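You operate a simulated robot arm through the tools that you are given. There is no shell and no other tool.

You run a simulated two-armed robot. Do the job below in one go: nothing can be reset, and whatever is moved stays where it is left.

JOB
Cap the four open pipe ends, each with the cap of its size.
Fine: press each cap home.

The check looks at the end state, three seconds after you hand in, the way a careful person would. Anything else that was tipped, shoved, dropped, spilled or broken makes it a failure. A push-on lid holds only when it is set on centred and level and pressed home; a screw cap is set on level and turned clockwise until tight.

ROBOT AND FRAMES
Two 7-joint arms with fingered hands on one trunk that stands fixed in place. Base frame: the origin is at the foot of the trunk, x ahead of it, y to its left, z up. Readings come in mm, rad, newtons and seconds.
The left shoulder is at [82, 173, 1149], the right one opposite. With the tool pointing down near the work surface each hand reaches from about 100 to 700 mm from the base axis, measured 20 degrees to its own side. Payload 3.5 kg a hand.
Tool frame (each hand has its own): the origin (TCP) lies between the finger pads and is the grasp point; the fingertips stand 30 mm ahead of it; z points along the fingers, y is the line along which they close. The gripper opens to 104 mm. The gripper's body begins 35 mm behind the TCP. The gripper is a hand of 3 fingers: y runs from the thumb to the fingers, the wrist lies at [-15, -104, -178] in the tool frame, and closing takes about 1.5 s.
Orientation is that of the tool frame in the base frame, as [roll, pitch, yaw] about the fixed x, y, z axes, in that order (R = Rz(yaw) Ry(pitch) Rx(roll)). With the fingers straight down and the wrist toward the robot, the tool's x, y and z point along [0, 1, 0], [1, 0, 0] and [0, 0, -1] of the base frame.

CONTROLS
- The arms move only by the tool drive_tool. It takes "left_targets", "right_targets" or both (then of equal length, played together; a hand with none holds still); each is a list of rows, each an object (a shift or turn left out is 0, a gripper value left out holds the last) with "delta_pos": the shift along the tool's x, y, z in mm, a list of three; "rot": the turn, a rotation vector about the tool's x, y, z in rad, a list of three. In form: [{"delta_pos": [dx, dy, dz], "rot": [ax, ay, az]}, ...]. A call has 1 to 20 rows; each row shifts and turns the commanded pose from where the row before left it, along the tool's axes as they then stand. "left_grip" and "right_grip" are, for a hand that has rows, the opening in per cent of the stroke, from 0 (shut) to 100 (fully open), set as the call begins (left out, the last holds). Rows are played at 5 a second. More than 50 mm and 0.15 rad between two rows, or a gripper value outside its range, and nothing of the call is played. A pose out of reach is approached as far as the arm can. The call stops where the force on the tool passes 90 N (or 10 N more than at its start, if that is more) or the arm is blocked; 0.2 s more then pass. The fingers move at their own pace (about 72 mm/s each) and stop on an object; they squeeze with about 31 N. The grip force told is the motor's: it shows also when the fingers shut on nothing. Time passes only in rows, and 0.2 s behind the last, so rows that do not move let the fingers close. It gives the time, the measured TCP pose, the force on the tool (base axes), the opening and the grip force at its end, in the units of the frame above (readings bear some noise), with the torque about the TCP (base axes, N m) and any sound that the robot's microphone picked up.
- Cameras (640 x 400 px; columns grow to the right, rows downward): "scene" is now at [154.6, -15.9, 1301.8]; the picture's right is [-0.32, -0.95, 0.00], its down [-0.78, 0.26, -0.57] and it looks along [0.54, -0.18, -0.82] (base axes); focal length 340 px, centre (320, 200). "left" rides on the left gripper at [-64, -94, -117] in its tool frame; the picture's right is [-0.72, -0.33, 0.61], its down [0.64, -0.65, 0.40] and it looks along [0.27, 0.68, 0.68] (tool axes); focal length 238 px, centre (320, 200). "right" rides on the right gripper at [64, -94, -117] in its tool frame; the picture's right is [-0.72, 0.33, -0.61], its down [-0.64, -0.65, 0.40] and it looks along [-0.27, 0.68, 0.68] (tool axes); focal length 238 px, centre (320, 200). There is no depth. A picture from a camera that has moved, and an enlarged one, comes with that camera's place and axes in the base frame and with its lens. The place of the scene camera against the robot may be out by one fixed shift of up to 12 mm in any direction.
- get_image(camera): a new picture of that camera. No time passes.
- raise_lower(by): slides the trunk up (or, below 0, down) by that many mm; the arms and the scene camera ride with it, the base frame stays. It gives what a move gives, with no picture.
- finger_targets(index, middle, thumb_bend, thumb_turn, hand): sets how far each is bent, from 0 (flat) to 1 (curled in); at 0.3 the hand is open as for a grip, at 0.7 the pads meet at the TCP. One left out holds its place. A second passes; each finger stops where it meets its share of the squeeze, and holds until it gets a number again. A gripper value or a shape takes the hand back. It gives what a move gives, with no picture; readings hold the bend of each and the force on the fingers (four entries, about 0 where the hand has none), thumb and palm. thumb_turn goes from beside the hand (0) to across from the fingers (1), as for a grip.
- set_grasp(shape, hand): the hand has 3 fingers and takes this shape, open, in about a second: jaw (thumb against the fingers, like two jaws); tri (thumb and two fingers); tip (a fingertip pinch); poke (one finger out to press); point (the index stretched); flat (the hand flat); cup (the hand cupped); fist (a fist). The gripper value then closes the fingers along that shape, each until it touches; the sizes above hold for jaw. It gives what a move gives, with no picture.
- head_to(pan, tilt): turns the head with the scene camera to pan (to the left, within 1.501 rad either way) and tilt (down, from -0.506 to 1.204), counted from straight ahead of the robot. It gives what a move gives.
- enlarge(camera, box): a new picture of the part [left, top, right, bottom] of that camera's present view, enlarged. No time passes.
- job_done(): hands the job in; it is judged then, once.

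Places have to be worked out from the pictures, the camera data and where the tool is seen. Open the grippers and draw the arms clear of the work before you hand the job in, unless the task says otherwise.

The tools are called after "Call:" as a command line: name --argument value ..., lists and objects as JSON in quotes. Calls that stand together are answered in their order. drive_tool: Moves the arms, as the interface text tells. Its arguments: {"type":"object","properties":{"left_targets":{"type":"array"},"left_grip":{"type":"number"},"right_targets":{"type":"array"},"right_grip":{"type":"number"}},"required":[]} The other tools are called the same way: raise_lower (by) slides the trunk up or down; set_grasp (shape, hand) gives the hand a shape; finger_targets (index, middle, thumb_bend, thumb_turn, hand) moves the fingers one by one; head_to (pan, tilt) turns the head that bears the scene camera; get_image (camera) takes a picture; enlarge (camera, box) takes an enlarged picture of a part of a camera's view; job_done () hands the job in.

At the start:

```text
time_s: 0.0
left_position: [353.6, 137.2, 891.9]
left_orientation: [3.123, -0.318, 1.608]
left_ft_force: [-0.4, -0.9, 1.1]
left_wrist_torque: [0.04, 0.0, 0.0]
left_gripper_width: 103.7
left_grip_force: 0.0
left_shape: jaw
left_bend: [0.3, 0.3, 0.3, 0.98]
left_finger forces: [0.1, 0.0, 0.0, 0.0, 0.0, 0.1]
right_position: [360.8, -384.5, 958.8]
right_orientation: [3.141, 0.0, 1.57]
right_ft_force: [0.2, 0.5, 0.4]
right_wrist_torque: [0.02, -0.01, 0.01]
right_gripper_width: 103.7
right_grip_force: 0.1
right_shape: jaw
right_bend: [0.3, 0.3, 0.3, 0.98]
right_finger forces: [0.0, 0.0, 0.0, 0.1, 0.0, 0.1]
trunk travel left (down, up): [-247.0, 507.0]
head pan, tilt: [-0.325, 0.963]
```

scene: 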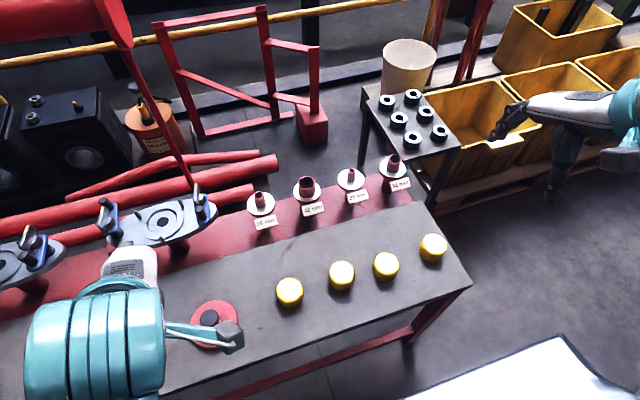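
right: 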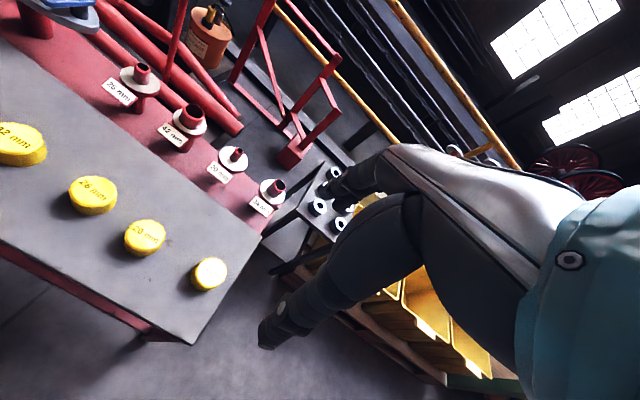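
left: 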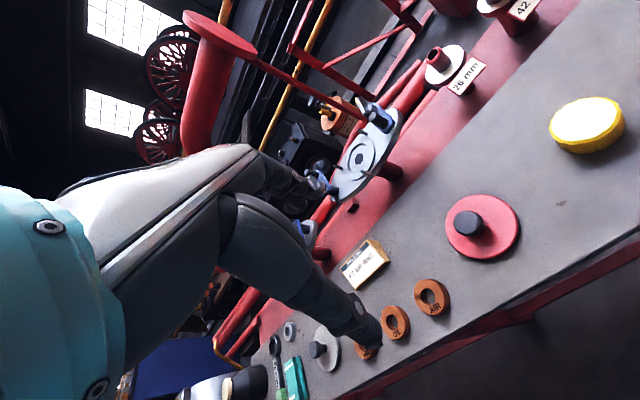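

The bench shows four pipe stubs with labels and four yellow caps. I'll zoom in on the labels and caps.

Call:
enlarge --camera "scene" --box '[230, 140, 430, 240]'

Call:
enlarge --camera "scene" --box '[260, 215, 460, 315]'

Call:
enlarge --camera "right" --box '[0, 40, 320, 300]'

```text
3.20 times, centred on (330, 190) of scene
camera zoom: at [154.6, -15.9, 1301.8], right [-0.32, -0.95, 0.0], down [-0.78, 0.26, -0.57], along [0.54, -0.18, -0.82], focal length 1089 px, centre (288, 232)
```

zoom: 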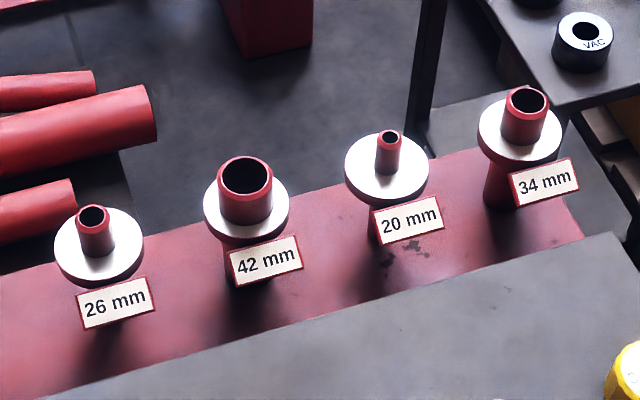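

```text
3.20 times, centred on (360, 265) of scene
camera zoom: at [154.6, -15.9, 1301.8], right [-0.32, -0.95, 0.0], down [-0.78, 0.26, -0.57], along [0.54, -0.18, -0.82], focal length 1089 px, centre (192, -8)
```

zoom: 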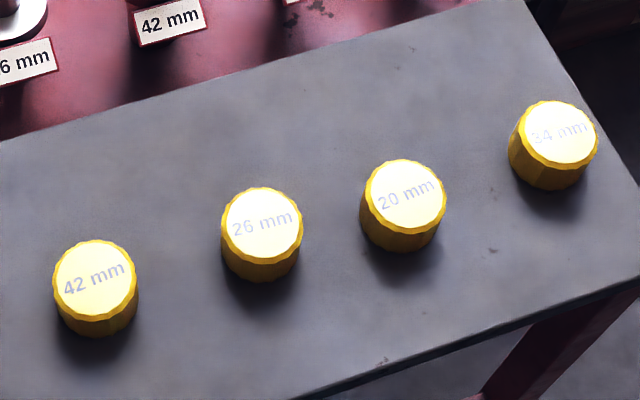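

```text
1.54 times, centred on (160, 170) of right
camera zoom: at [266.0, -319.0, 1074.9], right [0.33, -0.72, 0.61], down [-0.65, -0.64, -0.4], along [0.68, -0.27, -0.68], focal length 367 px, centre (566, 246)
```

zoom: 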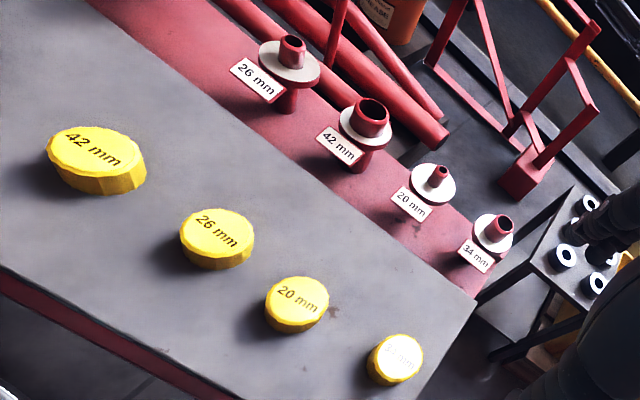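

The caps seem the same outer size and differ by label: 42, 26, 20, 34 mm from left to right. They sit around x≈410 with tops near z≈605. The pipes are at x≈635, in the order 26, 42, 20, 34. I'll move the left arm aside and bring the right hand above the 34 cap for a closer view.

Call:
drive_tool --left_targets '[{"delta_pos": [45, 0, 0]}, {"delta_pos": [45, 0, 0]}, {"delta_pos": [45, 0, 0]}, {"delta_pos": [45, 0, 0]}]' --right_targets '[{"delta_pos": [2.5, 12, 40]}, {"delta_pos": [2.5, 12, 40]}, {"delta_pos": [2.5, 12, 40]}, {"delta_pos": [2.5, 12, 40]}]'

Call:
get_image --camera "right"

Call:
get_image --camera "scene"

```text
time_s: 1.0
left_position: [417.3, 283.4, 924.4]
left_orientation: [3.123, -0.318, 1.611]
left_ft_force: [0.0, -0.7, -0.3]
left_wrist_torque: [0.0, -0.02, 0.0]
left_gripper_width: 103.7
left_grip_force: 0.1
left_shape: jaw
left_bend: [0.3, 0.3, 0.3, 0.98]
left_finger forces: [0.0, 0.0, 0.1, 0.0, 0.0, 0.1]
left hand out of reach, approached as far as the arm can: row 1, 2, 3, 4
right_position: [410.0, -373.1, 797.0]
right_orientation: [3.14, 0.002, 1.571]
right_ft_force: [-0.1, -0.5, 0.0]
right_wrist_torque: [0.0, 0.03, 0.01]
right_gripper_width: 103.7
right_grip_force: 0.1
right_shape: jaw
right_bend: [0.3, 0.3, 0.3, 0.98]
right_finger forces: [0.1, 0.0, 0.1, 0.0, 0.0, 0.1]
trunk travel left (down, up): [-247.0, 507.0]
head pan, tilt: [-0.325, 0.963]
```

```text
taken
camera right: at [315.2, -309.2, 913.5], right [0.33, -0.72, 0.62], down [-0.65, -0.64, -0.4], along [0.68, -0.27, -0.68], focal length 238 px, centre (320, 200)
```

right: 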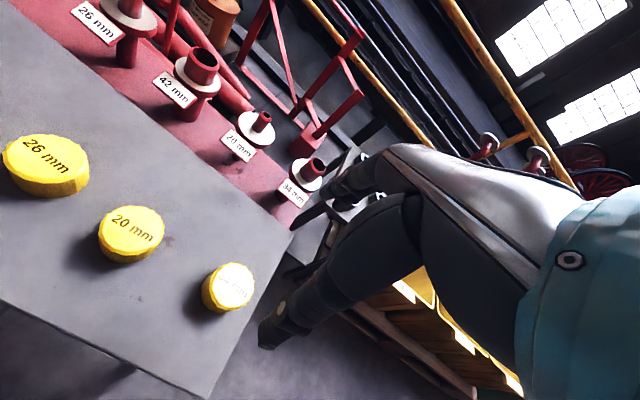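

```text
taken
camera scene: at [154.8, -15.7, 1301.8], right [-0.32, -0.95, 0.0], down [-0.78, 0.26, -0.57], along [0.54, -0.18, -0.82], focal length 340 px, centre (320, 200)
```

scene: 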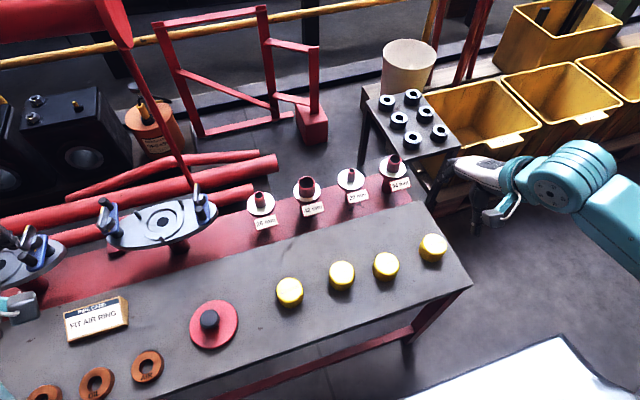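

The right hand's shape isn't clear at this scale, so I'll zoom in on it and on the pipe ends.

Call:
enlarge --camera "scene" --box '[400, 120, 560, 280]'

Call:
enlarge --camera "right" --box '[140, 60, 460, 360]'

```text
2.50 times, centred on (480, 200) of scene
camera zoom: at [154.8, -15.7, 1301.8], right [-0.32, -0.95, 0.0], down [-0.78, 0.26, -0.57], along [0.54, -0.18, -0.82], focal length 851 px, centre (-80, 200)
```

zoom: 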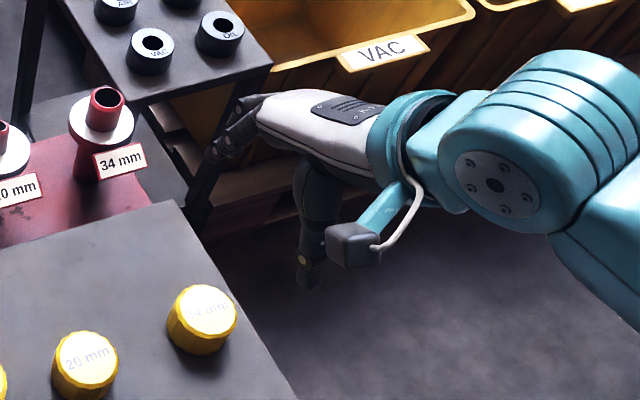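

```text
1.33 times, centred on (300, 210) of right
camera zoom: at [315.2, -309.2, 913.5], right [0.33, -0.72, 0.62], down [-0.65, -0.64, -0.4], along [0.68, -0.27, -0.68], focal length 318 px, centre (347, 187)
```

zoom: 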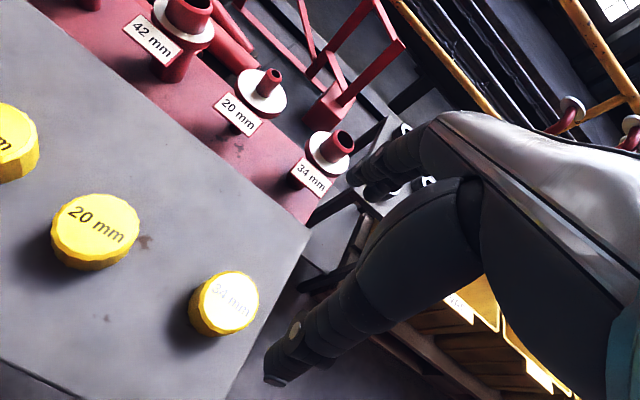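

The hand is a thumb and two fingers closing along base x, and the caps are about 54 mm wide. I'll lower to z≈700 above the 34 cap to refine its position.

Call:
drive_tool --right_targets '[{"delta_pos": [0, 0, 32]}, {"delta_pos": [0, 0, 32]}, {"delta_pos": [0, 0, 32]}]'

Call:
enlarge --camera "right" --box '[140, 60, 460, 360]'

Call:
enlarge --camera "scene" --box '[360, 170, 520, 290]'

```text
time_s: 1.8
left_position: [419.4, 282.2, 924.3]
left_orientation: [3.122, -0.318, 1.611]
left_ft_force: [-0.5, 0.4, -0.9]
left_wrist_torque: [-0.03, 0.01, 0.01]
left_gripper_width: 103.6
left_grip_force: 0.0
left_shape: jaw
left_bend: [0.3, 0.3, 0.3, 0.98]
left_finger forces: [0.0, 0.0, 0.1, 0.1, 0.0, 0.0]
right_position: [410.3, -374.7, 701.9]
right_orientation: [3.141, 0.001, 1.572]
right_ft_force: [-0.8, 0.1, 0.3]
right_wrist_torque: [0.0, -0.02, 0.0]
right_gripper_width: 103.5
right_grip_force: 0.0
right_shape: jaw
right_bend: [0.3, 0.3, 0.3, 0.98]
right_finger forces: [0.0, 0.0, 0.1, 0.0, 0.0, 0.0]
trunk travel left (down, up): [-247.0, 507.0]
head pan, tilt: [-0.325, 0.963]
```

```text
1.33 times, centred on (300, 210) of right
camera zoom: at [314.7, -309.5, 818.2], right [0.33, -0.72, 0.61], down [-0.65, -0.64, -0.4], along [0.68, -0.27, -0.68], focal length 318 px, centre (347, 187)
```

zoom: 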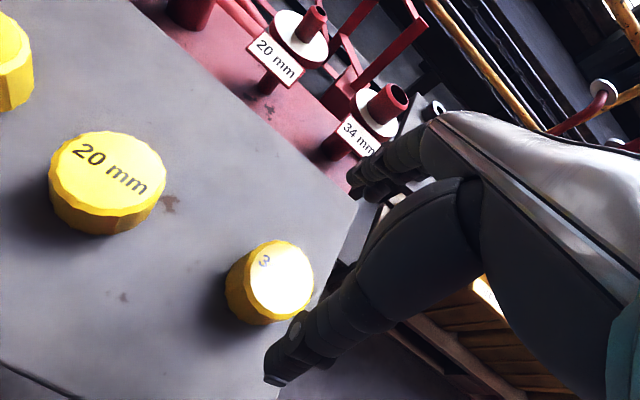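

```text
3.33 times, centred on (440, 230) of scene
camera zoom: at [154.7, -16.0, 1301.8], right [-0.32, -0.95, 0.0], down [-0.78, 0.26, -0.57], along [0.54, -0.18, -0.82], focal length 1134 px, centre (-80, 100)
```

zoom: 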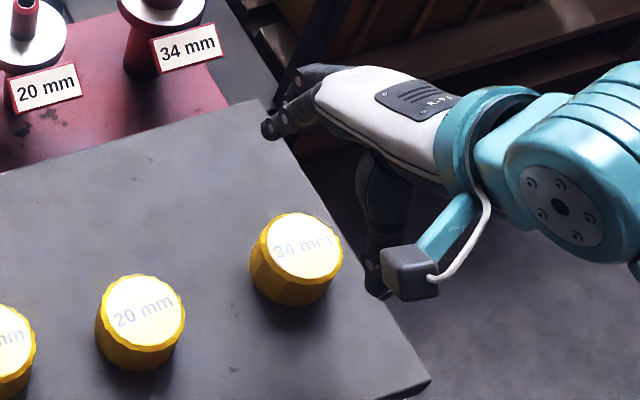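

Cap 34's top appears to be between z 605 and 628, near (405, -374). I'll go down another 45 mm and look at where it sits between the fingers.

Call:
drive_tool --right_targets '[{"delta_pos": [0, 0, 15]}, {"delta_pos": [0, 0, 15]}, {"delta_pos": [0, 0, 15]}]'

Call:
enlarge --camera "right" --box '[140, 60, 460, 360]'

Call:
enlarge --camera "scene" --box '[360, 190, 520, 290]'

```text
time_s: 2.6
left_position: [417.8, 283.3, 923.2]
left_orientation: [3.123, -0.318, 1.609]
left_ft_force: [0.2, 0.5, -0.4]
left_wrist_torque: [0.0, -0.01, -0.03]
left_gripper_width: 103.6
left_grip_force: 0.0
left_shape: jaw
left_bend: [0.3, 0.3, 0.3, 0.98]
left_finger forces: [0.0, 0.0, 0.0, 0.0, 0.0, 0.0]
right_position: [408.1, -373.6, 656.2]
right_orientation: [3.14, 0.001, 1.57]
right_ft_force: [-0.8, 0.4, -1.0]
right_wrist_torque: [-0.02, -0.03, -0.01]
right_gripper_width: 103.9
right_grip_force: 0.1
right_shape: jaw
right_bend: [0.3, 0.3, 0.3, 0.98]
right_finger forces: [0.1, 0.1, 0.0, 0.0, 0.0, 0.0]
trunk travel left (down, up): [-247.0, 507.0]
head pan, tilt: [-0.325, 0.963]
```

```text
1.33 times, centred on (300, 210) of right
camera zoom: at [313.2, -309.3, 774.1], right [0.33, -0.72, 0.61], down [-0.65, -0.64, -0.4], along [0.68, -0.27, -0.68], focal length 318 px, centre (347, 187)
```

zoom: 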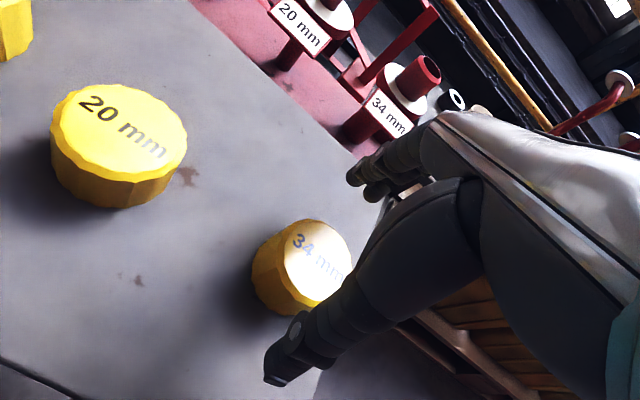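

```text
4.00 times, centred on (440, 240) of scene
camera zoom: at [154.7, -15.9, 1301.8], right [-0.32, -0.95, 0.0], down [-0.78, 0.26, -0.57], along [0.54, -0.18, -0.82], focal length 1361 px, centre (-160, 40)
```

zoom: 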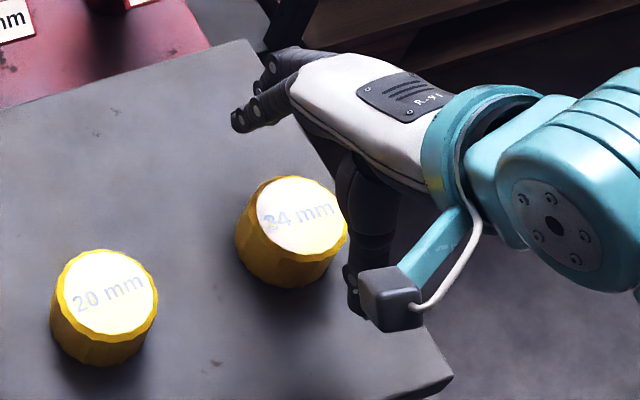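

All four views agree on cap 34's top at about (402, -373, 626). I'll shift 6 mm in -x and descend to z≈632, watching the force.

Call:
drive_tool --right_targets '[{"delta_pos": [0, -6, 0]}, {"delta_pos": [0, 0, 6]}, {"delta_pos": [0, 0, 6]}, {"delta_pos": [0, 0, 6]}, {"delta_pos": [0, 0, 5]}]'

Call:
enlarge --camera "right" --box '[180, 100, 420, 320]'

Call:
enlarge --camera "scene" --box '[380, 200, 500, 290]'

```text
time_s: 3.8
left_position: [417.3, 283.8, 924.0]
left_orientation: [3.123, -0.318, 1.61]
left_ft_force: [-0.9, 0.2, 1.0]
left_wrist_torque: [-0.01, 0.02, -0.02]
left_gripper_width: 103.7
left_grip_force: 0.0
left_shape: jaw
left_bend: [0.3, 0.3, 0.3, 0.98]
left_finger forces: [0.0, 0.1, 0.1, 0.1, 0.0, 0.0]
right_position: [404.0, -374.3, 635.5]
right_orientation: [3.141, 0.002, 1.569]
right_ft_force: [-0.2, -0.6, -0.1]
right_wrist_torque: [0.01, -0.01, 0.0]
right_gripper_width: 103.6
right_grip_force: 0.1
right_shape: jaw
right_bend: [0.3, 0.3, 0.3, 0.98]
right_finger forces: [0.1, 0.1, 0.0, 0.1, 0.1, 0.1]
trunk travel left (down, up): [-247.0, 507.0]
head pan, tilt: [-0.325, 0.963]
```

```text
1.82 times, centred on (300, 210) of right
camera zoom: at [307.6, -309.8, 751.2], right [0.33, -0.72, 0.61], down [-0.65, -0.64, -0.4], along [0.68, -0.27, -0.68], focal length 433 px, centre (356, 182)
```

zoom: 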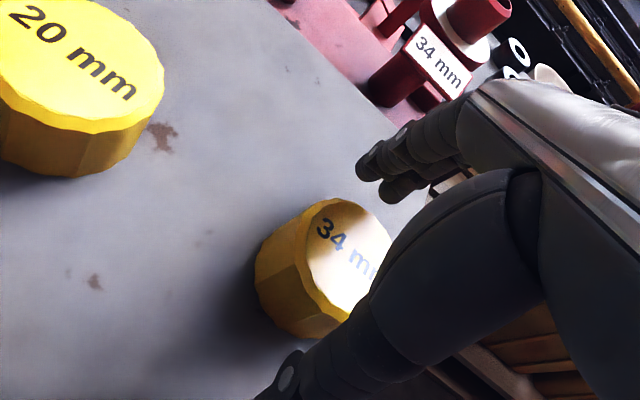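

```text
4.44 times, centred on (440, 245) of scene
camera zoom: at [154.7, -15.9, 1301.8], right [-0.32, -0.95, 0.0], down [-0.78, 0.26, -0.57], along [0.54, -0.18, -0.82], focal length 1513 px, centre (-213, 0)
```

zoom: 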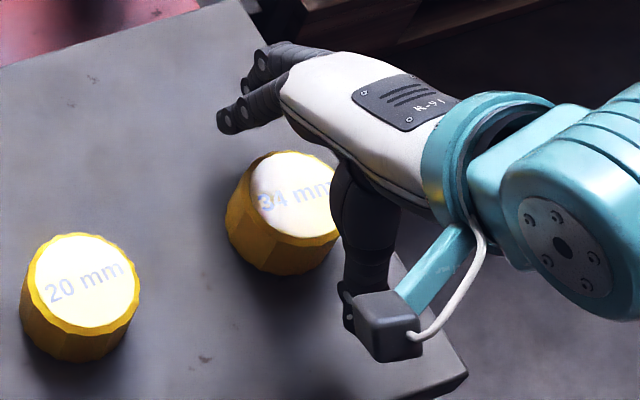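

The fingers straddle cap 34 and nothing has touched yet. I'll correct about 2 mm and descend in small steps until near the table or contact.

Call:
drive_tool --right_targets '[{"delta_pos": [2, -1, 2]}, {"delta_pos": [0, 0, 2]}, {"delta_pos": [0, 0, 2]}, {"delta_pos": [0, 0, 2]}, {"delta_pos": [0, 0, 2]}]'

Call:
enlarge --camera "right" --box '[180, 100, 420, 320]'

Call:
enlarge --camera "scene" --box '[380, 200, 500, 290]'

```text
time_s: 5.0
left_position: [418.4, 282.1, 923.9]
left_orientation: [3.124, -0.316, 1.609]
left_ft_force: [0.6, -0.7, -0.6]
left_wrist_torque: [0.02, -0.04, -0.02]
left_gripper_width: 103.8
left_grip_force: 0.1
left_shape: jaw
left_bend: [0.3, 0.3, 0.3, 0.98]
left_finger forces: [0.1, 0.0, 0.0, 0.1, 0.0, 0.0]
right_position: [401.9, -371.0, 624.2]
right_orientation: [3.141, 0.002, 1.569]
right_ft_force: [0.5, -0.1, 0.2]
right_wrist_torque: [0.0, -0.02, 0.03]
right_gripper_width: 103.5
right_grip_force: 0.2
right_shape: jaw
right_bend: [0.3, 0.3, 0.3, 0.98]
right_finger forces: [0.1, 0.0, 0.0, 0.1, 0.0, 0.1]
trunk travel left (down, up): [-247.0, 507.0]
head pan, tilt: [-0.325, 0.963]
```

```text
1.82 times, centred on (300, 210) of right
camera zoom: at [306.6, -307.2, 740.9], right [0.33, -0.72, 0.61], down [-0.65, -0.64, -0.4], along [0.68, -0.27, -0.68], focal length 433 px, centre (356, 182)
```

zoom: 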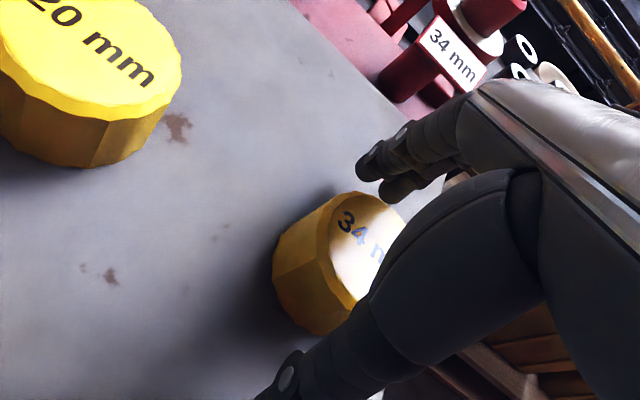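

```text
4.44 times, centred on (440, 245) of scene
camera zoom: at [154.7, -15.9, 1301.8], right [-0.32, -0.95, 0.0], down [-0.78, 0.26, -0.57], along [0.54, -0.18, -0.82], focal length 1513 px, centre (-213, 0)
```

zoom: 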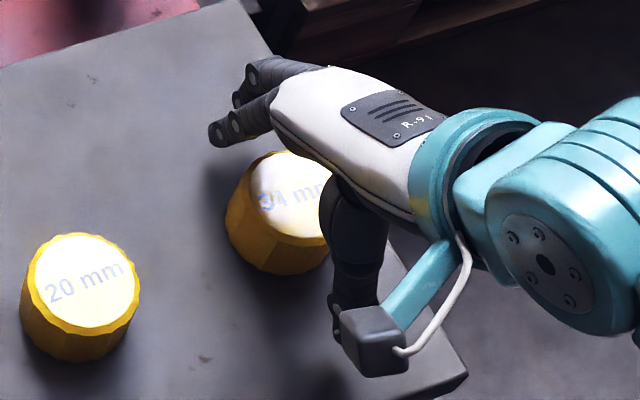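

Still no contact at z 624. I'll keep going down in 2 mm steps to find either the table or a good grip height.

Call:
drive_tool --right_targets '[{"delta_pos": [0, 0, 2]}, {"delta_pos": [0, 0, 2]}, {"delta_pos": [0, 0, 2]}]'

Call:
enlarge --camera "right" --box '[180, 100, 420, 320]'

Call:
enlarge --camera "scene" --box '[380, 200, 500, 290]'

```text
time_s: 5.8
left_position: [417.9, 282.5, 922.8]
left_orientation: [3.124, -0.318, 1.609]
left_ft_force: [0.2, 0.5, 0.1]
left_wrist_torque: [-0.01, -0.01, 0.05]
left_gripper_width: 103.5
left_grip_force: 0.1
left_shape: jaw
left_bend: [0.3, 0.3, 0.3, 0.98]
left_finger forces: [0.1, 0.0, 0.0, 0.0, 0.0, 0.0]
right_position: [401.3, -371.8, 618.1]
right_orientation: [3.141, 0.002, 1.571]
right_ft_force: [0.1, 1.1, 0.2]
right_wrist_torque: [-0.03, 0.02, 0.01]
right_gripper_width: 103.7
right_grip_force: 0.1
right_shape: jaw
right_bend: [0.3, 0.3, 0.3, 0.98]
right_finger forces: [0.1, 0.0, 0.1, 0.0, 0.0, 0.0]
trunk travel left (down, up): [-247.0, 507.0]
head pan, tilt: [-0.325, 0.963]
```

```text
1.82 times, centred on (300, 210) of right
camera zoom: at [306.7, -307.5, 735.0], right [0.33, -0.72, 0.61], down [-0.65, -0.64, -0.4], along [0.68, -0.27, -0.68], focal length 433 px, centre (356, 182)
```

zoom: 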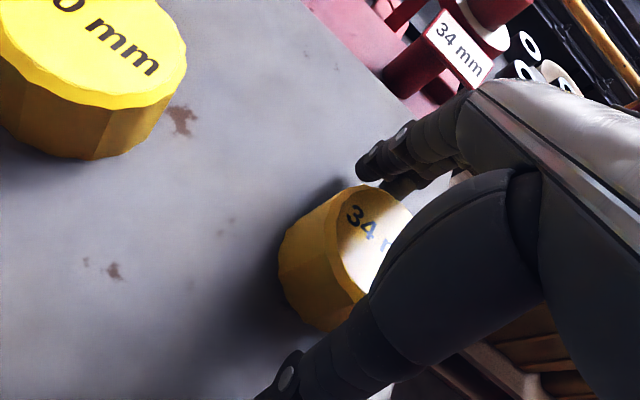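

```text
4.44 times, centred on (440, 245) of scene
camera zoom: at [154.7, -15.9, 1301.8], right [-0.32, -0.95, 0.0], down [-0.78, 0.26, -0.57], along [0.54, -0.18, -0.82], focal length 1513 px, centre (-213, 0)
```

zoom: 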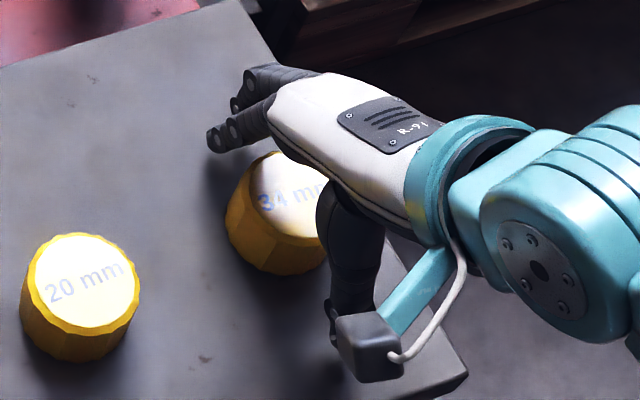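

Readings put the cap from z≈596 to 628, with the open fingertips near the table. I'll rise 3 mm and partly close to about 68 mm so I can see how the fingers sit before gripping.

Call:
drive_tool --right_targets '[{"delta_pos": [0, 0, -3]}, {"delta_pos": [0, 0, 0]}, {"delta_pos": [0, 0, 0]}, {"delta_pos": [0, 0, 0]}, {"delta_pos": [0, 0, 0]}]' --right_grip 65

Call:
enlarge --camera "right" --box '[180, 100, 420, 320]'

Call:
enlarge --camera "scene" --box '[380, 200, 500, 290]'

```text
time_s: 7.0
left_position: [418.3, 283.3, 923.5]
left_orientation: [3.123, -0.318, 1.61]
left_ft_force: [0.7, 0.2, 1.0]
left_wrist_torque: [-0.01, 0.02, 0.01]
left_gripper_width: 103.8
left_grip_force: 0.1
left_shape: jaw
left_bend: [0.3, 0.3, 0.3, 0.98]
left_finger forces: [0.0, 0.0, 0.0, 0.0, 0.0, 0.0]
right_position: [401.6, -372.8, 621.0]
right_orientation: [-3.141, 0.001, 1.571]
right_ft_force: [0.2, 0.5, -0.1]
right_wrist_torque: [-0.01, 0.04, 0.03]
right_gripper_width: 68.2
right_grip_force: 0.1
right_shape: jaw
right_bend: [0.28, 0.39, 0.61, 1.0]
right_finger forces: [0.0, 0.1, 0.0, 0.0, 0.1, 0.0]
trunk travel left (down, up): [-247.0, 507.0]
head pan, tilt: [-0.325, 0.963]
```

```text
1.82 times, centred on (300, 210) of right
camera zoom: at [306.9, -307.6, 738.1], right [0.33, -0.72, 0.61], down [-0.65, -0.64, -0.4], along [0.68, -0.27, -0.68], focal length 433 px, centre (356, 182)
```

zoom: 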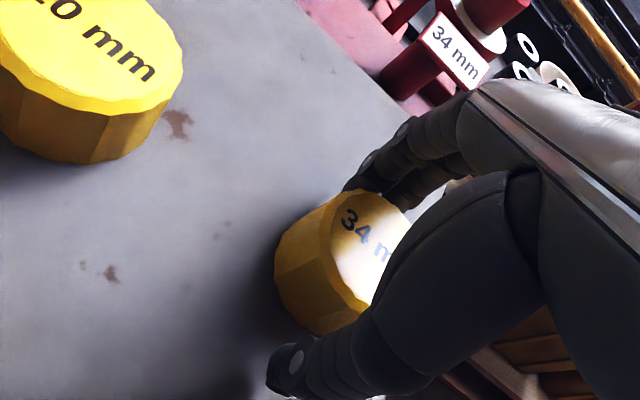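

```text
4.44 times, centred on (440, 245) of scene
camera zoom: at [154.7, -15.9, 1301.8], right [-0.32, -0.95, 0.0], down [-0.78, 0.26, -0.57], along [0.54, -0.18, -0.82], focal length 1513 px, centre (-213, 0)
```

zoom: 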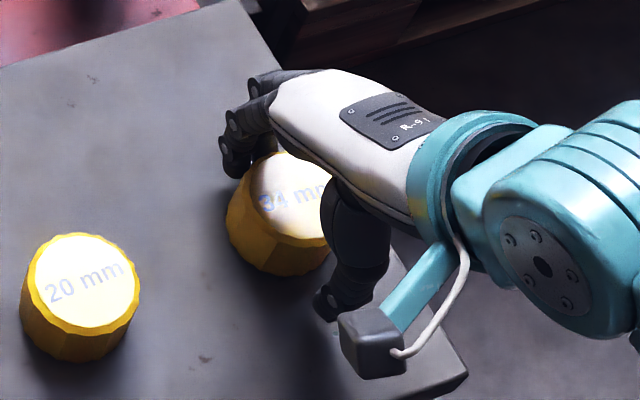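

The fingers now bracket the cap on both sides with nothing touching. I'll close to grip.

Call:
drive_tool --right_targets '[{"delta_pos": [0, 0, 0]}, {"delta_pos": [0, 0, 0]}, {"delta_pos": [0, 0, 0]}, {"delta_pos": [0, 0, 0]}, {"delta_pos": [0, 0, 0]}, {"delta_pos": [0, 0, 0]}]' --right_grip 0

Call:
enlarge --camera "right" --box '[180, 100, 420, 320]'

Call:
enlarge --camera "scene" --box '[380, 200, 500, 290]'

```text
time_s: 8.4
left_position: [418.6, 282.5, 924.3]
left_orientation: [3.124, -0.318, 1.609]
left_ft_force: [0.2, -0.3, 0.0]
left_wrist_torque: [-0.04, 0.03, -0.04]
left_gripper_width: 103.6
left_grip_force: 0.0
left_shape: jaw
left_bend: [0.3, 0.3, 0.3, 0.98]
left_finger forces: [0.0, 0.0, 0.0, 0.1, 0.1, 0.1]
right_position: [401.6, -372.8, 621.9]
right_orientation: [-3.141, 0.0, 1.571]
right_ft_force: [-0.5, -0.1, -0.4]
right_wrist_torque: [0.01, -0.02, 0.04]
right_gripper_width: 44.4
right_grip_force: 30.7
right_shape: jaw
right_bend: [0.74, 0.47, 0.72, 1.0]
right_finger forces: [16.3, 10.3, 0.1, 0.0, 27.8, 0.0]
trunk travel left (down, up): [-247.0, 507.0]
head pan, tilt: [-0.325, 0.963]
```

```text
1.82 times, centred on (300, 210) of right
camera zoom: at [306.9, -307.6, 738.1], right [0.33, -0.72, 0.61], down [-0.65, -0.64, -0.4], along [0.68, -0.27, -0.68], focal length 433 px, centre (356, 182)
```

zoom: 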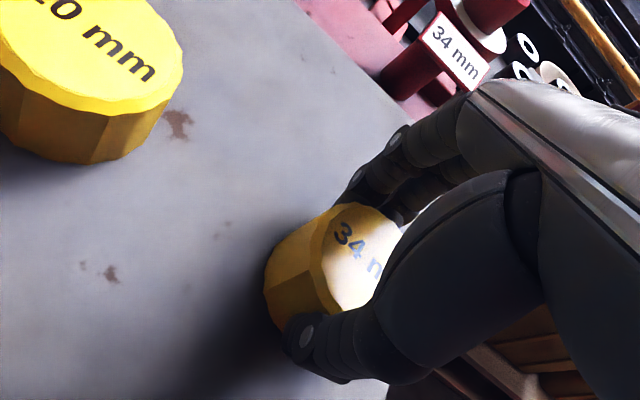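

```text
4.44 times, centred on (440, 245) of scene
camera zoom: at [154.7, -15.9, 1301.8], right [-0.32, -0.95, 0.0], down [-0.78, 0.26, -0.57], along [0.54, -0.18, -0.82], focal length 1513 px, centre (-213, 0)
```

zoom: 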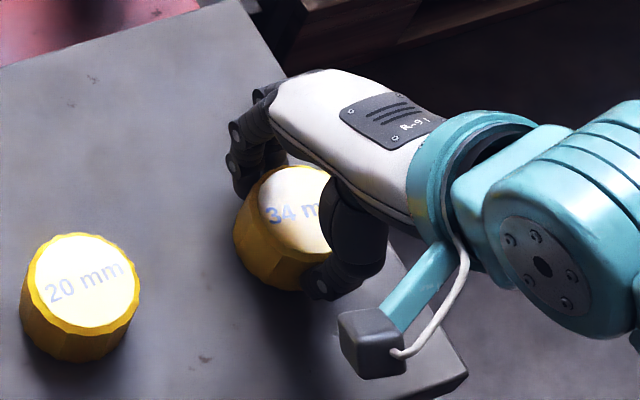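

The grip reads about 27 N on each side. I'll lift 40 mm gently and check whether the cap hangs level.

Call:
drive_tool --right_targets '[{"delta_pos": [0, 0, -5]}, {"delta_pos": [0, 0, -10]}, {"delta_pos": [0, 0, -15]}, {"delta_pos": [0, 0, -15]}]'

Call:
enlarge --camera "right" --box '[180, 100, 420, 320]'

Call:
enlarge --camera "scene" --box '[380, 180, 500, 280]'

Call:
get_image --camera "left"

```text
time_s: 9.4
left_position: [418.4, 282.7, 925.1]
left_orientation: [3.122, -0.317, 1.61]
left_ft_force: [0.0, 0.3, -0.2]
left_wrist_torque: [0.02, -0.02, 0.02]
left_gripper_width: 103.8
left_grip_force: 0.1
left_shape: jaw
left_bend: [0.3, 0.3, 0.3, 0.98]
left_finger forces: [0.1, 0.1, 0.0, 0.0, 0.1, 0.0]
right_position: [401.7, -371.4, 667.0]
right_orientation: [3.141, 0.001, 1.571]
right_ft_force: [0.6, 0.1, 0.4]
right_wrist_torque: [-0.02, 0.01, 0.0]
right_gripper_width: 44.5
right_grip_force: 31.3
right_shape: jaw
right_bend: [0.74, 0.47, 0.72, 1.0]
right_finger forces: [16.5, 10.3, 0.0, 0.1, 27.7, 0.1]
trunk travel left (down, up): [-247.0, 507.0]
head pan, tilt: [-0.325, 0.963]
```

```text
1.82 times, centred on (300, 210) of right
camera zoom: at [306.0, -307.7, 783.5], right [0.33, -0.72, 0.61], down [-0.65, -0.64, -0.4], along [0.68, -0.27, -0.68], focal length 433 px, centre (356, 182)
```

zoom: 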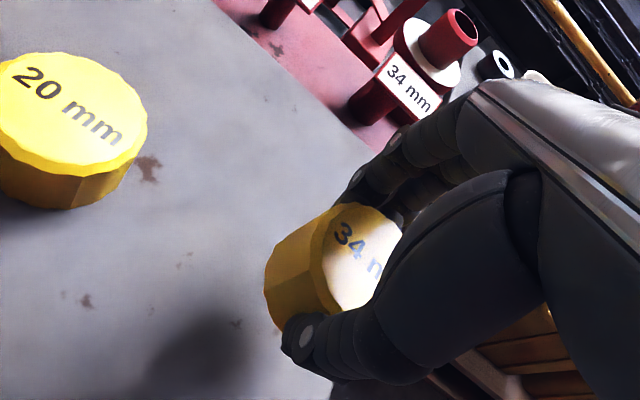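

```text
4.00 times, centred on (440, 230) of scene
camera zoom: at [154.6, -15.9, 1301.8], right [-0.32, -0.95, 0.0], down [-0.78, 0.26, -0.57], along [0.54, -0.18, -0.82], focal length 1361 px, centre (-160, 80)
```

zoom: 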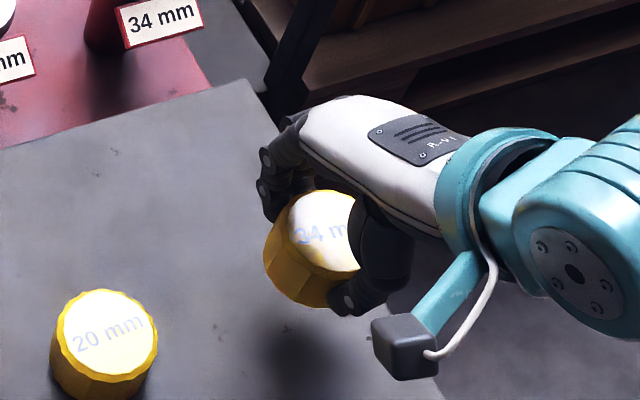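

```text
taken
camera left: at [325.8, 182.3, 1014.2], right [-0.3, -0.5, -0.81], down [-0.67, 0.71, -0.19], along [0.68, 0.49, -0.55], focal length 238 px, centre (320, 200)
```

left: 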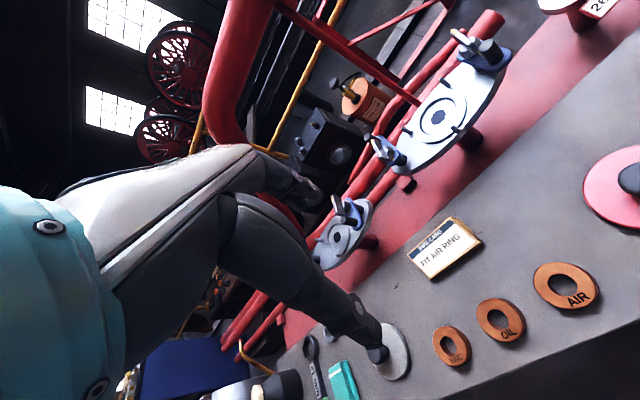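

The cap is held rigidly and looks the same as before the lift, so it is level. Its axis is about 9 mm toward the thumb from the TCP. The 34 pipe triangulates to about (629, -376, 659), so I'll lift to z≈730 and carry the cap over it.

Call:
drive_tool --right_targets '[{"delta_pos": [0, 0, -32]}, {"delta_pos": [0, 0, -32]}, {"delta_pos": [-1, 40, 0]}, {"delta_pos": [-1, 40, 0]}, {"delta_pos": [-1, 40, 0]}, {"delta_pos": [-1, 40, 0]}, {"delta_pos": [-1, 40, 0]}, {"delta_pos": [0, 28, 0]}, {"delta_pos": [0, 0, 0]}]'

Call:
enlarge --camera "right" --box '[180, 100, 420, 320]'

Call:
enlarge --camera "scene" --box '[340, 110, 460, 210]'

```text
time_s: 11.4
left_position: [418.4, 282.1, 923.5]
left_orientation: [3.122, -0.319, 1.61]
left_ft_force: [0.6, 0.2, 0.6]
left_wrist_torque: [0.0, 0.02, 0.02]
left_gripper_width: 103.9
left_grip_force: 0.1
left_shape: jaw
left_bend: [0.3, 0.3, 0.3, 0.98]
left_finger forces: [0.0, 0.0, 0.0, 0.0, 0.0, 0.1]
right_position: [629.5, -374.5, 730.5]
right_orientation: [3.142, 0.001, 1.573]
right_ft_force: [-0.8, 0.4, -0.6]
right_wrist_torque: [-0.03, 0.02, 0.03]
right_gripper_width: 44.2
right_grip_force: 31.3
right_shape: jaw
right_bend: [0.74, 0.47, 0.72, 1.0]
right_finger forces: [16.6, 10.4, 0.0, 0.1, 28.0, 0.1]
trunk travel left (down, up): [-247.0, 507.0]
head pan, tilt: [-0.325, 0.963]
```

```text
1.82 times, centred on (300, 210) of right
camera zoom: at [534.9, -309.6, 846.7], right [0.33, -0.72, 0.61], down [-0.65, -0.64, -0.4], along [0.68, -0.27, -0.68], focal length 433 px, centre (356, 182)
```

zoom: 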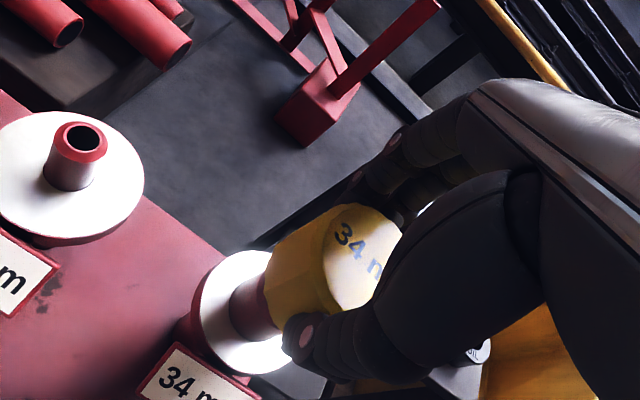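

```text
4.00 times, centred on (400, 160) of scene
camera zoom: at [154.7, -15.9, 1301.8], right [-0.32, -0.95, 0.0], down [-0.78, 0.26, -0.57], along [0.54, -0.18, -0.82], focal length 1361 px, centre (0, 360)
```

zoom: 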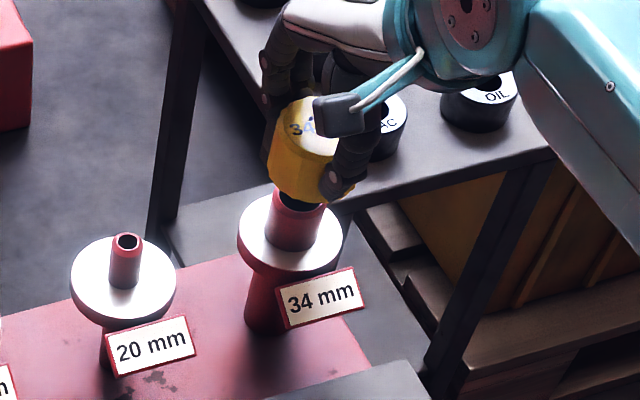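

The cap is above the pipe with a clear gap. I'll take closer views from both cameras to work out the alignment precisely.

Call:
enlarge --camera "right" --box '[220, 180, 340, 300]'

Call:
enlarge --camera "scene" --box '[380, 120, 440, 190]'

```text
3.33 times, centred on (280, 240) of right
camera zoom: at [534.9, -309.6, 846.7], right [0.33, -0.72, 0.61], down [-0.65, -0.64, -0.4], along [0.68, -0.27, -0.68], focal length 794 px, centre (453, 67)
```

zoom: 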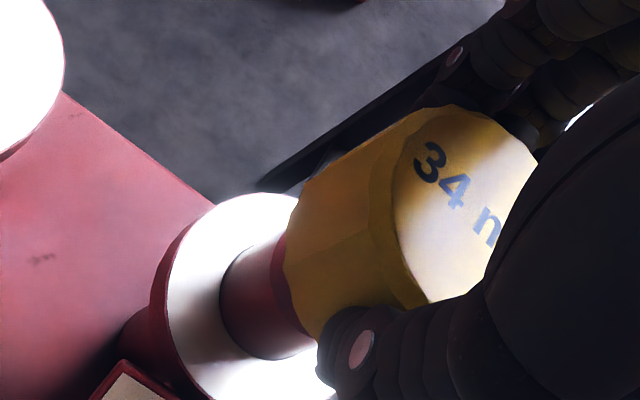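

```text
5.71 times, centred on (410, 155) of scene
camera zoom: at [154.7, -15.9, 1301.8], right [-0.32, -0.95, 0.0], down [-0.78, 0.26, -0.57], along [0.54, -0.18, -0.82], focal length 1945 px, centre (-194, 457)
```

zoom: 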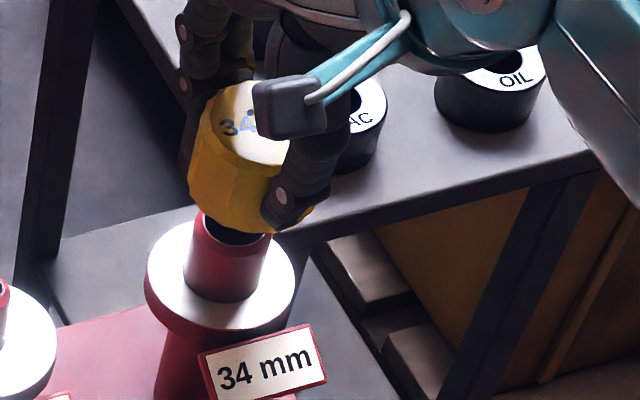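

Both cameras give the same bearing, so radial alignment is poorly constrained. They agree the cap needs about 5 mm toward (+x, +y). I'll turn the left hand so its camera looks along -y and use it as a side view, rotating first.

Call:
drive_tool --left_targets '[{"rot": [0, -0.106, 0]}, {"rot": [0, -0.106, 0]}, {"rot": [0, -0.106, 0]}, {"rot": [0, 0, 0.146]}, {"rot": [0, 0, 0.146]}, {"rot": [0, 0, 0.146]}, {"rot": [0, 0, 0.146]}, {"rot": [0, 0, 0.146]}, {"rot": [0, 0, 0.146]}, {"rot": [0, 0, 0.146]}, {"rot": [0, 0, 0.146]}, {"rot": [0, 0, 0.146]}, {"rot": [0, 0, 0.146]}, {"rot": [0, 0, 0.146]}]'

Call:
get_image --camera "left"

```text
time_s: 12.6
left_position: [445.6, 273.5, 938.0]
left_orientation: [2.993, -0.072, 1.364]
left_ft_force: [0.1, -0.1, 1.1]
left_wrist_torque: [0.02, -0.02, -0.01]
left_gripper_width: 103.7
left_grip_force: 0.2
left_shape: jaw
left_bend: [0.3, 0.3, 0.3, 0.97]
left_finger forces: [0.0, 0.1, 0.0, 0.1, 0.0, 0.0]
left hand out of reach, approached as far as the arm can: row 4
right_position: [630.0, -373.6, 730.6]
right_orientation: [-3.141, 0.001, 1.571]
right_ft_force: [0.9, -0.2, -0.4]
right_wrist_torque: [-0.04, -0.02, -0.02]
right_gripper_width: 44.4
right_grip_force: 31.1
right_shape: jaw
right_bend: [0.74, 0.47, 0.72, 1.0]
right_finger forces: [16.5, 10.4, 0.0, 0.0, 27.8, 0.0]
trunk travel left (down, up): [-247.0, 507.0]
head pan, tilt: [-0.325, 0.963]
stopped in row 6 (left hand): the arm was blocked; the commanded pose is now the measured one
```

```text
taken
camera left: at [323.1, 228.4, 1035.8], right [-0.36, -0.61, -0.7], down [-0.44, 0.78, -0.45], along [0.82, 0.14, -0.55], focal length 238 px, centre (320, 200)
```

left: 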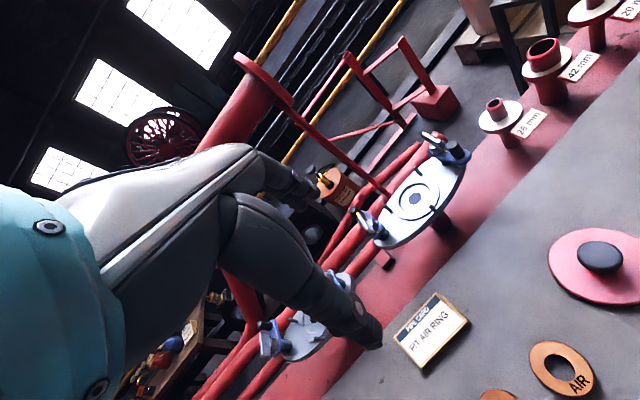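

The left arm got blocked near its reach limit. I'll bring it back toward the middle, which is free space, and then continue the yaw turn from there.

Call:
drive_tool --left_targets '[{"delta_pos": [-40.4, -8, 6]}, {"delta_pos": [-40.4, -8, 6]}, {"delta_pos": [-40.4, -8, 6]}, {"delta_pos": [-40.4, -8, 6]}, {"rot": [0, 0, 0.14]}, {"rot": [0, 0, 0.14]}, {"rot": [0, 0, 0.14]}, {"rot": [0, 0, 0.14]}]'

Call:
get_image --camera "left"

Call:
get_image --camera "scene"

```text
time_s: 13.3
left_position: [476.9, 215.6, 991.6]
left_orientation: [2.783, -0.202, 1.42]
left_ft_force: [-0.5, 0.0, -0.3]
left_wrist_torque: [0.0, -0.03, -0.03]
left_gripper_width: 104.0
left_grip_force: 0.1
left_shape: jaw
left_bend: [0.3, 0.3, 0.3, 0.98]
left_finger forces: [0.1, 0.1, 0.0, 0.1, 0.0, 0.0]
left hand out of reach, approached as far as the arm can: row 1, 2, 3
right_position: [630.1, -374.2, 730.9]
right_orientation: [3.141, 0.001, 1.57]
right_ft_force: [-0.7, -0.5, -0.5]
right_wrist_torque: [-0.03, 0.01, 0.0]
right_gripper_width: 44.2
right_grip_force: 31.0
right_shape: jaw
right_bend: [0.74, 0.47, 0.72, 1.0]
right_finger forces: [16.4, 10.4, 0.1, 0.1, 27.8, 0.0]
trunk travel left (down, up): [-247.0, 507.0]
head pan, tilt: [-0.325, 0.963]
stopped in row 3 (left hand): the arm was blocked; the commanded pose is now the measured one
```

```text
taken
camera left: at [337.1, 159.0, 1055.0], right [-0.17, -0.55, -0.82], down [-0.35, 0.81, -0.47], along [0.92, 0.21, -0.33], focal length 238 px, centre (320, 200)
```

left: 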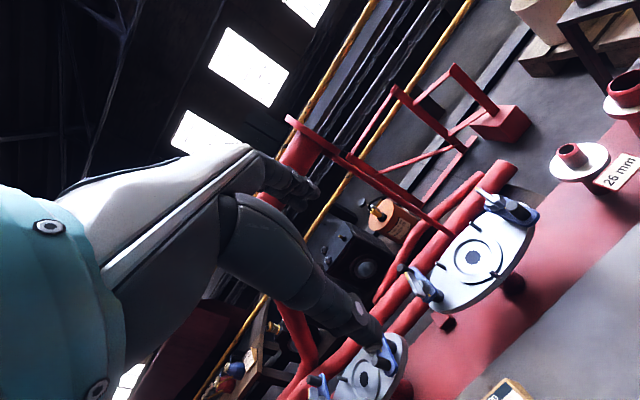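

```text
taken
camera scene: at [154.3, -15.3, 1301.9], right [-0.32, -0.95, 0.0], down [-0.78, 0.26, -0.57], along [0.54, -0.18, -0.82], focal length 340 px, centre (320, 200)
```

scene: 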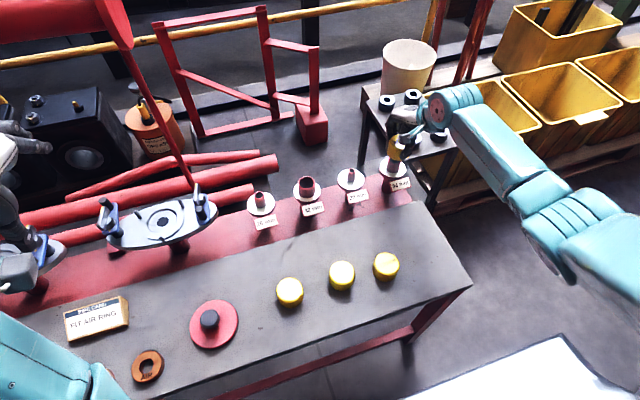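

The left arm is awkward in that configuration, so I'll leave it where it is, clear of the work. Instead I'll apply the estimated correction of (+7.5, 0) and lower to just above the pipe. The cap's bottom rim should then line up with the pipe-top pixel I already know in the scene view.

Call:
drive_tool --right_targets '[{"delta_pos": [0, 7.5, 0]}, {"delta_pos": [0, 0, 10]}, {"delta_pos": [0, 0, 10]}, {"delta_pos": [0, 0, 10]}]'

Call:
enlarge --camera "scene" --box '[380, 120, 440, 190]'

Call:
enlarge --camera "right" --box '[220, 180, 340, 300]'

```text
time_s: 14.3
left_position: [475.6, 214.9, 991.9]
left_orientation: [2.782, -0.201, 1.418]
left_ft_force: [0.5, 1.0, -0.3]
left_wrist_torque: [0.03, 0.0, 0.01]
left_gripper_width: 103.9
left_grip_force: 0.1
left_shape: jaw
left_bend: [0.3, 0.3, 0.3, 0.98]
left_finger forces: [0.0, 0.0, 0.0, 0.1, 0.0, 0.0]
right_position: [635.8, -374.7, 699.2]
right_orientation: [-3.141, 0.003, 1.572]
right_ft_force: [-0.6, 0.0, -0.4]
right_wrist_torque: [0.03, 0.01, 0.0]
right_gripper_width: 44.5
right_grip_force: 30.9
right_shape: jaw
right_bend: [0.74, 0.47, 0.72, 1.0]
right_finger forces: [16.6, 10.3, 0.2, 0.0, 27.8, 0.0]
trunk travel left (down, up): [-247.0, 507.0]
head pan, tilt: [-0.325, 0.963]
```

```text
5.71 times, centred on (410, 155) of scene
camera zoom: at [154.7, -15.9, 1301.8], right [-0.32, -0.95, 0.0], down [-0.78, 0.26, -0.57], along [0.54, -0.18, -0.82], focal length 1945 px, centre (-194, 457)
```

zoom: 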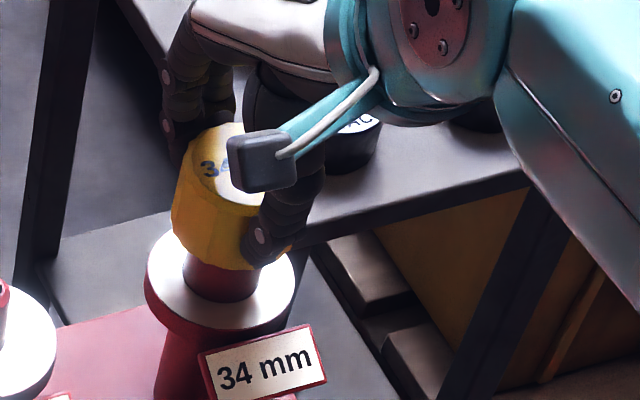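

```text
3.33 times, centred on (280, 240) of right
camera zoom: at [541.5, -309.9, 815.8], right [0.33, -0.72, 0.61], down [-0.65, -0.64, -0.4], along [0.68, -0.27, -0.68], focal length 794 px, centre (453, 67)
```

zoom: 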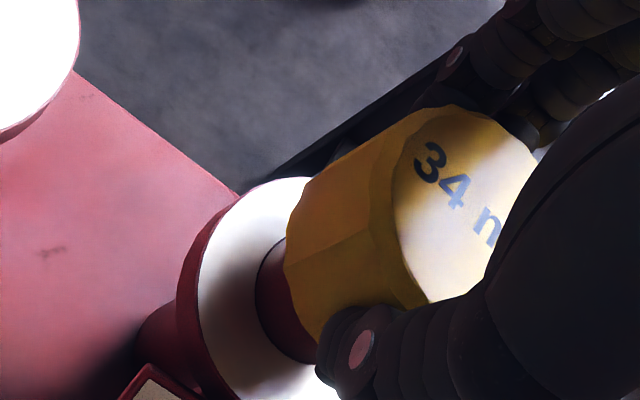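

The cap's bottom rim is still about 2 mm off laterally and about 4 mm too near. I'll correct by (+4.4, -0.8) and lower 6 mm.

Call:
drive_tool --right_targets '[{"delta_pos": [-0.8, 4.4, 0]}, {"delta_pos": [0, 0, 3]}, {"delta_pos": [0, 0, 3]}, {"delta_pos": [0, 0, 0]}]'

Call:
enlarge --camera "scene" --box '[380, 130, 430, 190]'

Call:
enlarge --camera "right" --box '[220, 180, 340, 300]'

```text
time_s: 15.3
left_position: [475.4, 216.4, 991.7]
left_orientation: [2.784, -0.201, 1.42]
left_ft_force: [0.3, 0.0, 0.2]
left_wrist_torque: [-0.01, -0.01, -0.01]
left_gripper_width: 103.9
left_grip_force: 0.0
left_shape: jaw
left_bend: [0.3, 0.3, 0.3, 0.98]
left_finger forces: [0.0, 0.1, 0.0, 0.0, 0.1, 0.0]
right_position: [640.7, -376.2, 693.4]
right_orientation: [3.14, 0.001, 1.573]
right_ft_force: [-9.0, 0.1, 8.3]
right_wrist_torque: [0.01, 0.53, 0.0]
right_gripper_width: 44.2
right_grip_force: 30.8
right_shape: jaw
right_bend: [0.74, 0.48, 0.72, 1.0]
right_finger forces: [15.6, 9.1, 0.0, 0.0, 34.8, 0.1]
trunk travel left (down, up): [-247.0, 507.0]
head pan, tilt: [-0.325, 0.963]
```

```text
6.67 times, centred on (405, 160) of scene
camera zoom: at [153.1, -15.4, 1302.1], right [-0.32, -0.95, 0.0], down [-0.78, 0.26, -0.57], along [0.54, -0.18, -0.82], focal length 2269 px, centre (-247, 467)
```

zoom: 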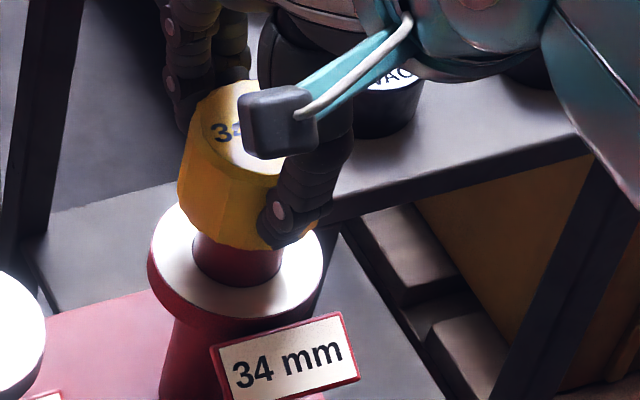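

```text
3.33 times, centred on (280, 240) of right
camera zoom: at [545.0, -310.6, 811.5], right [0.33, -0.72, 0.61], down [-0.65, -0.64, -0.4], along [0.68, -0.27, -0.68], focal length 794 px, centre (453, 67)
```

zoom: 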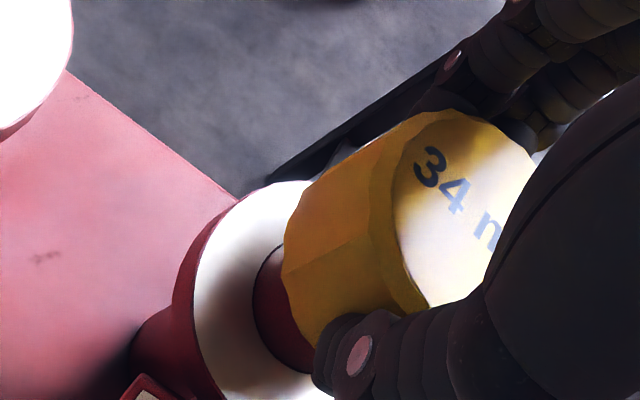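

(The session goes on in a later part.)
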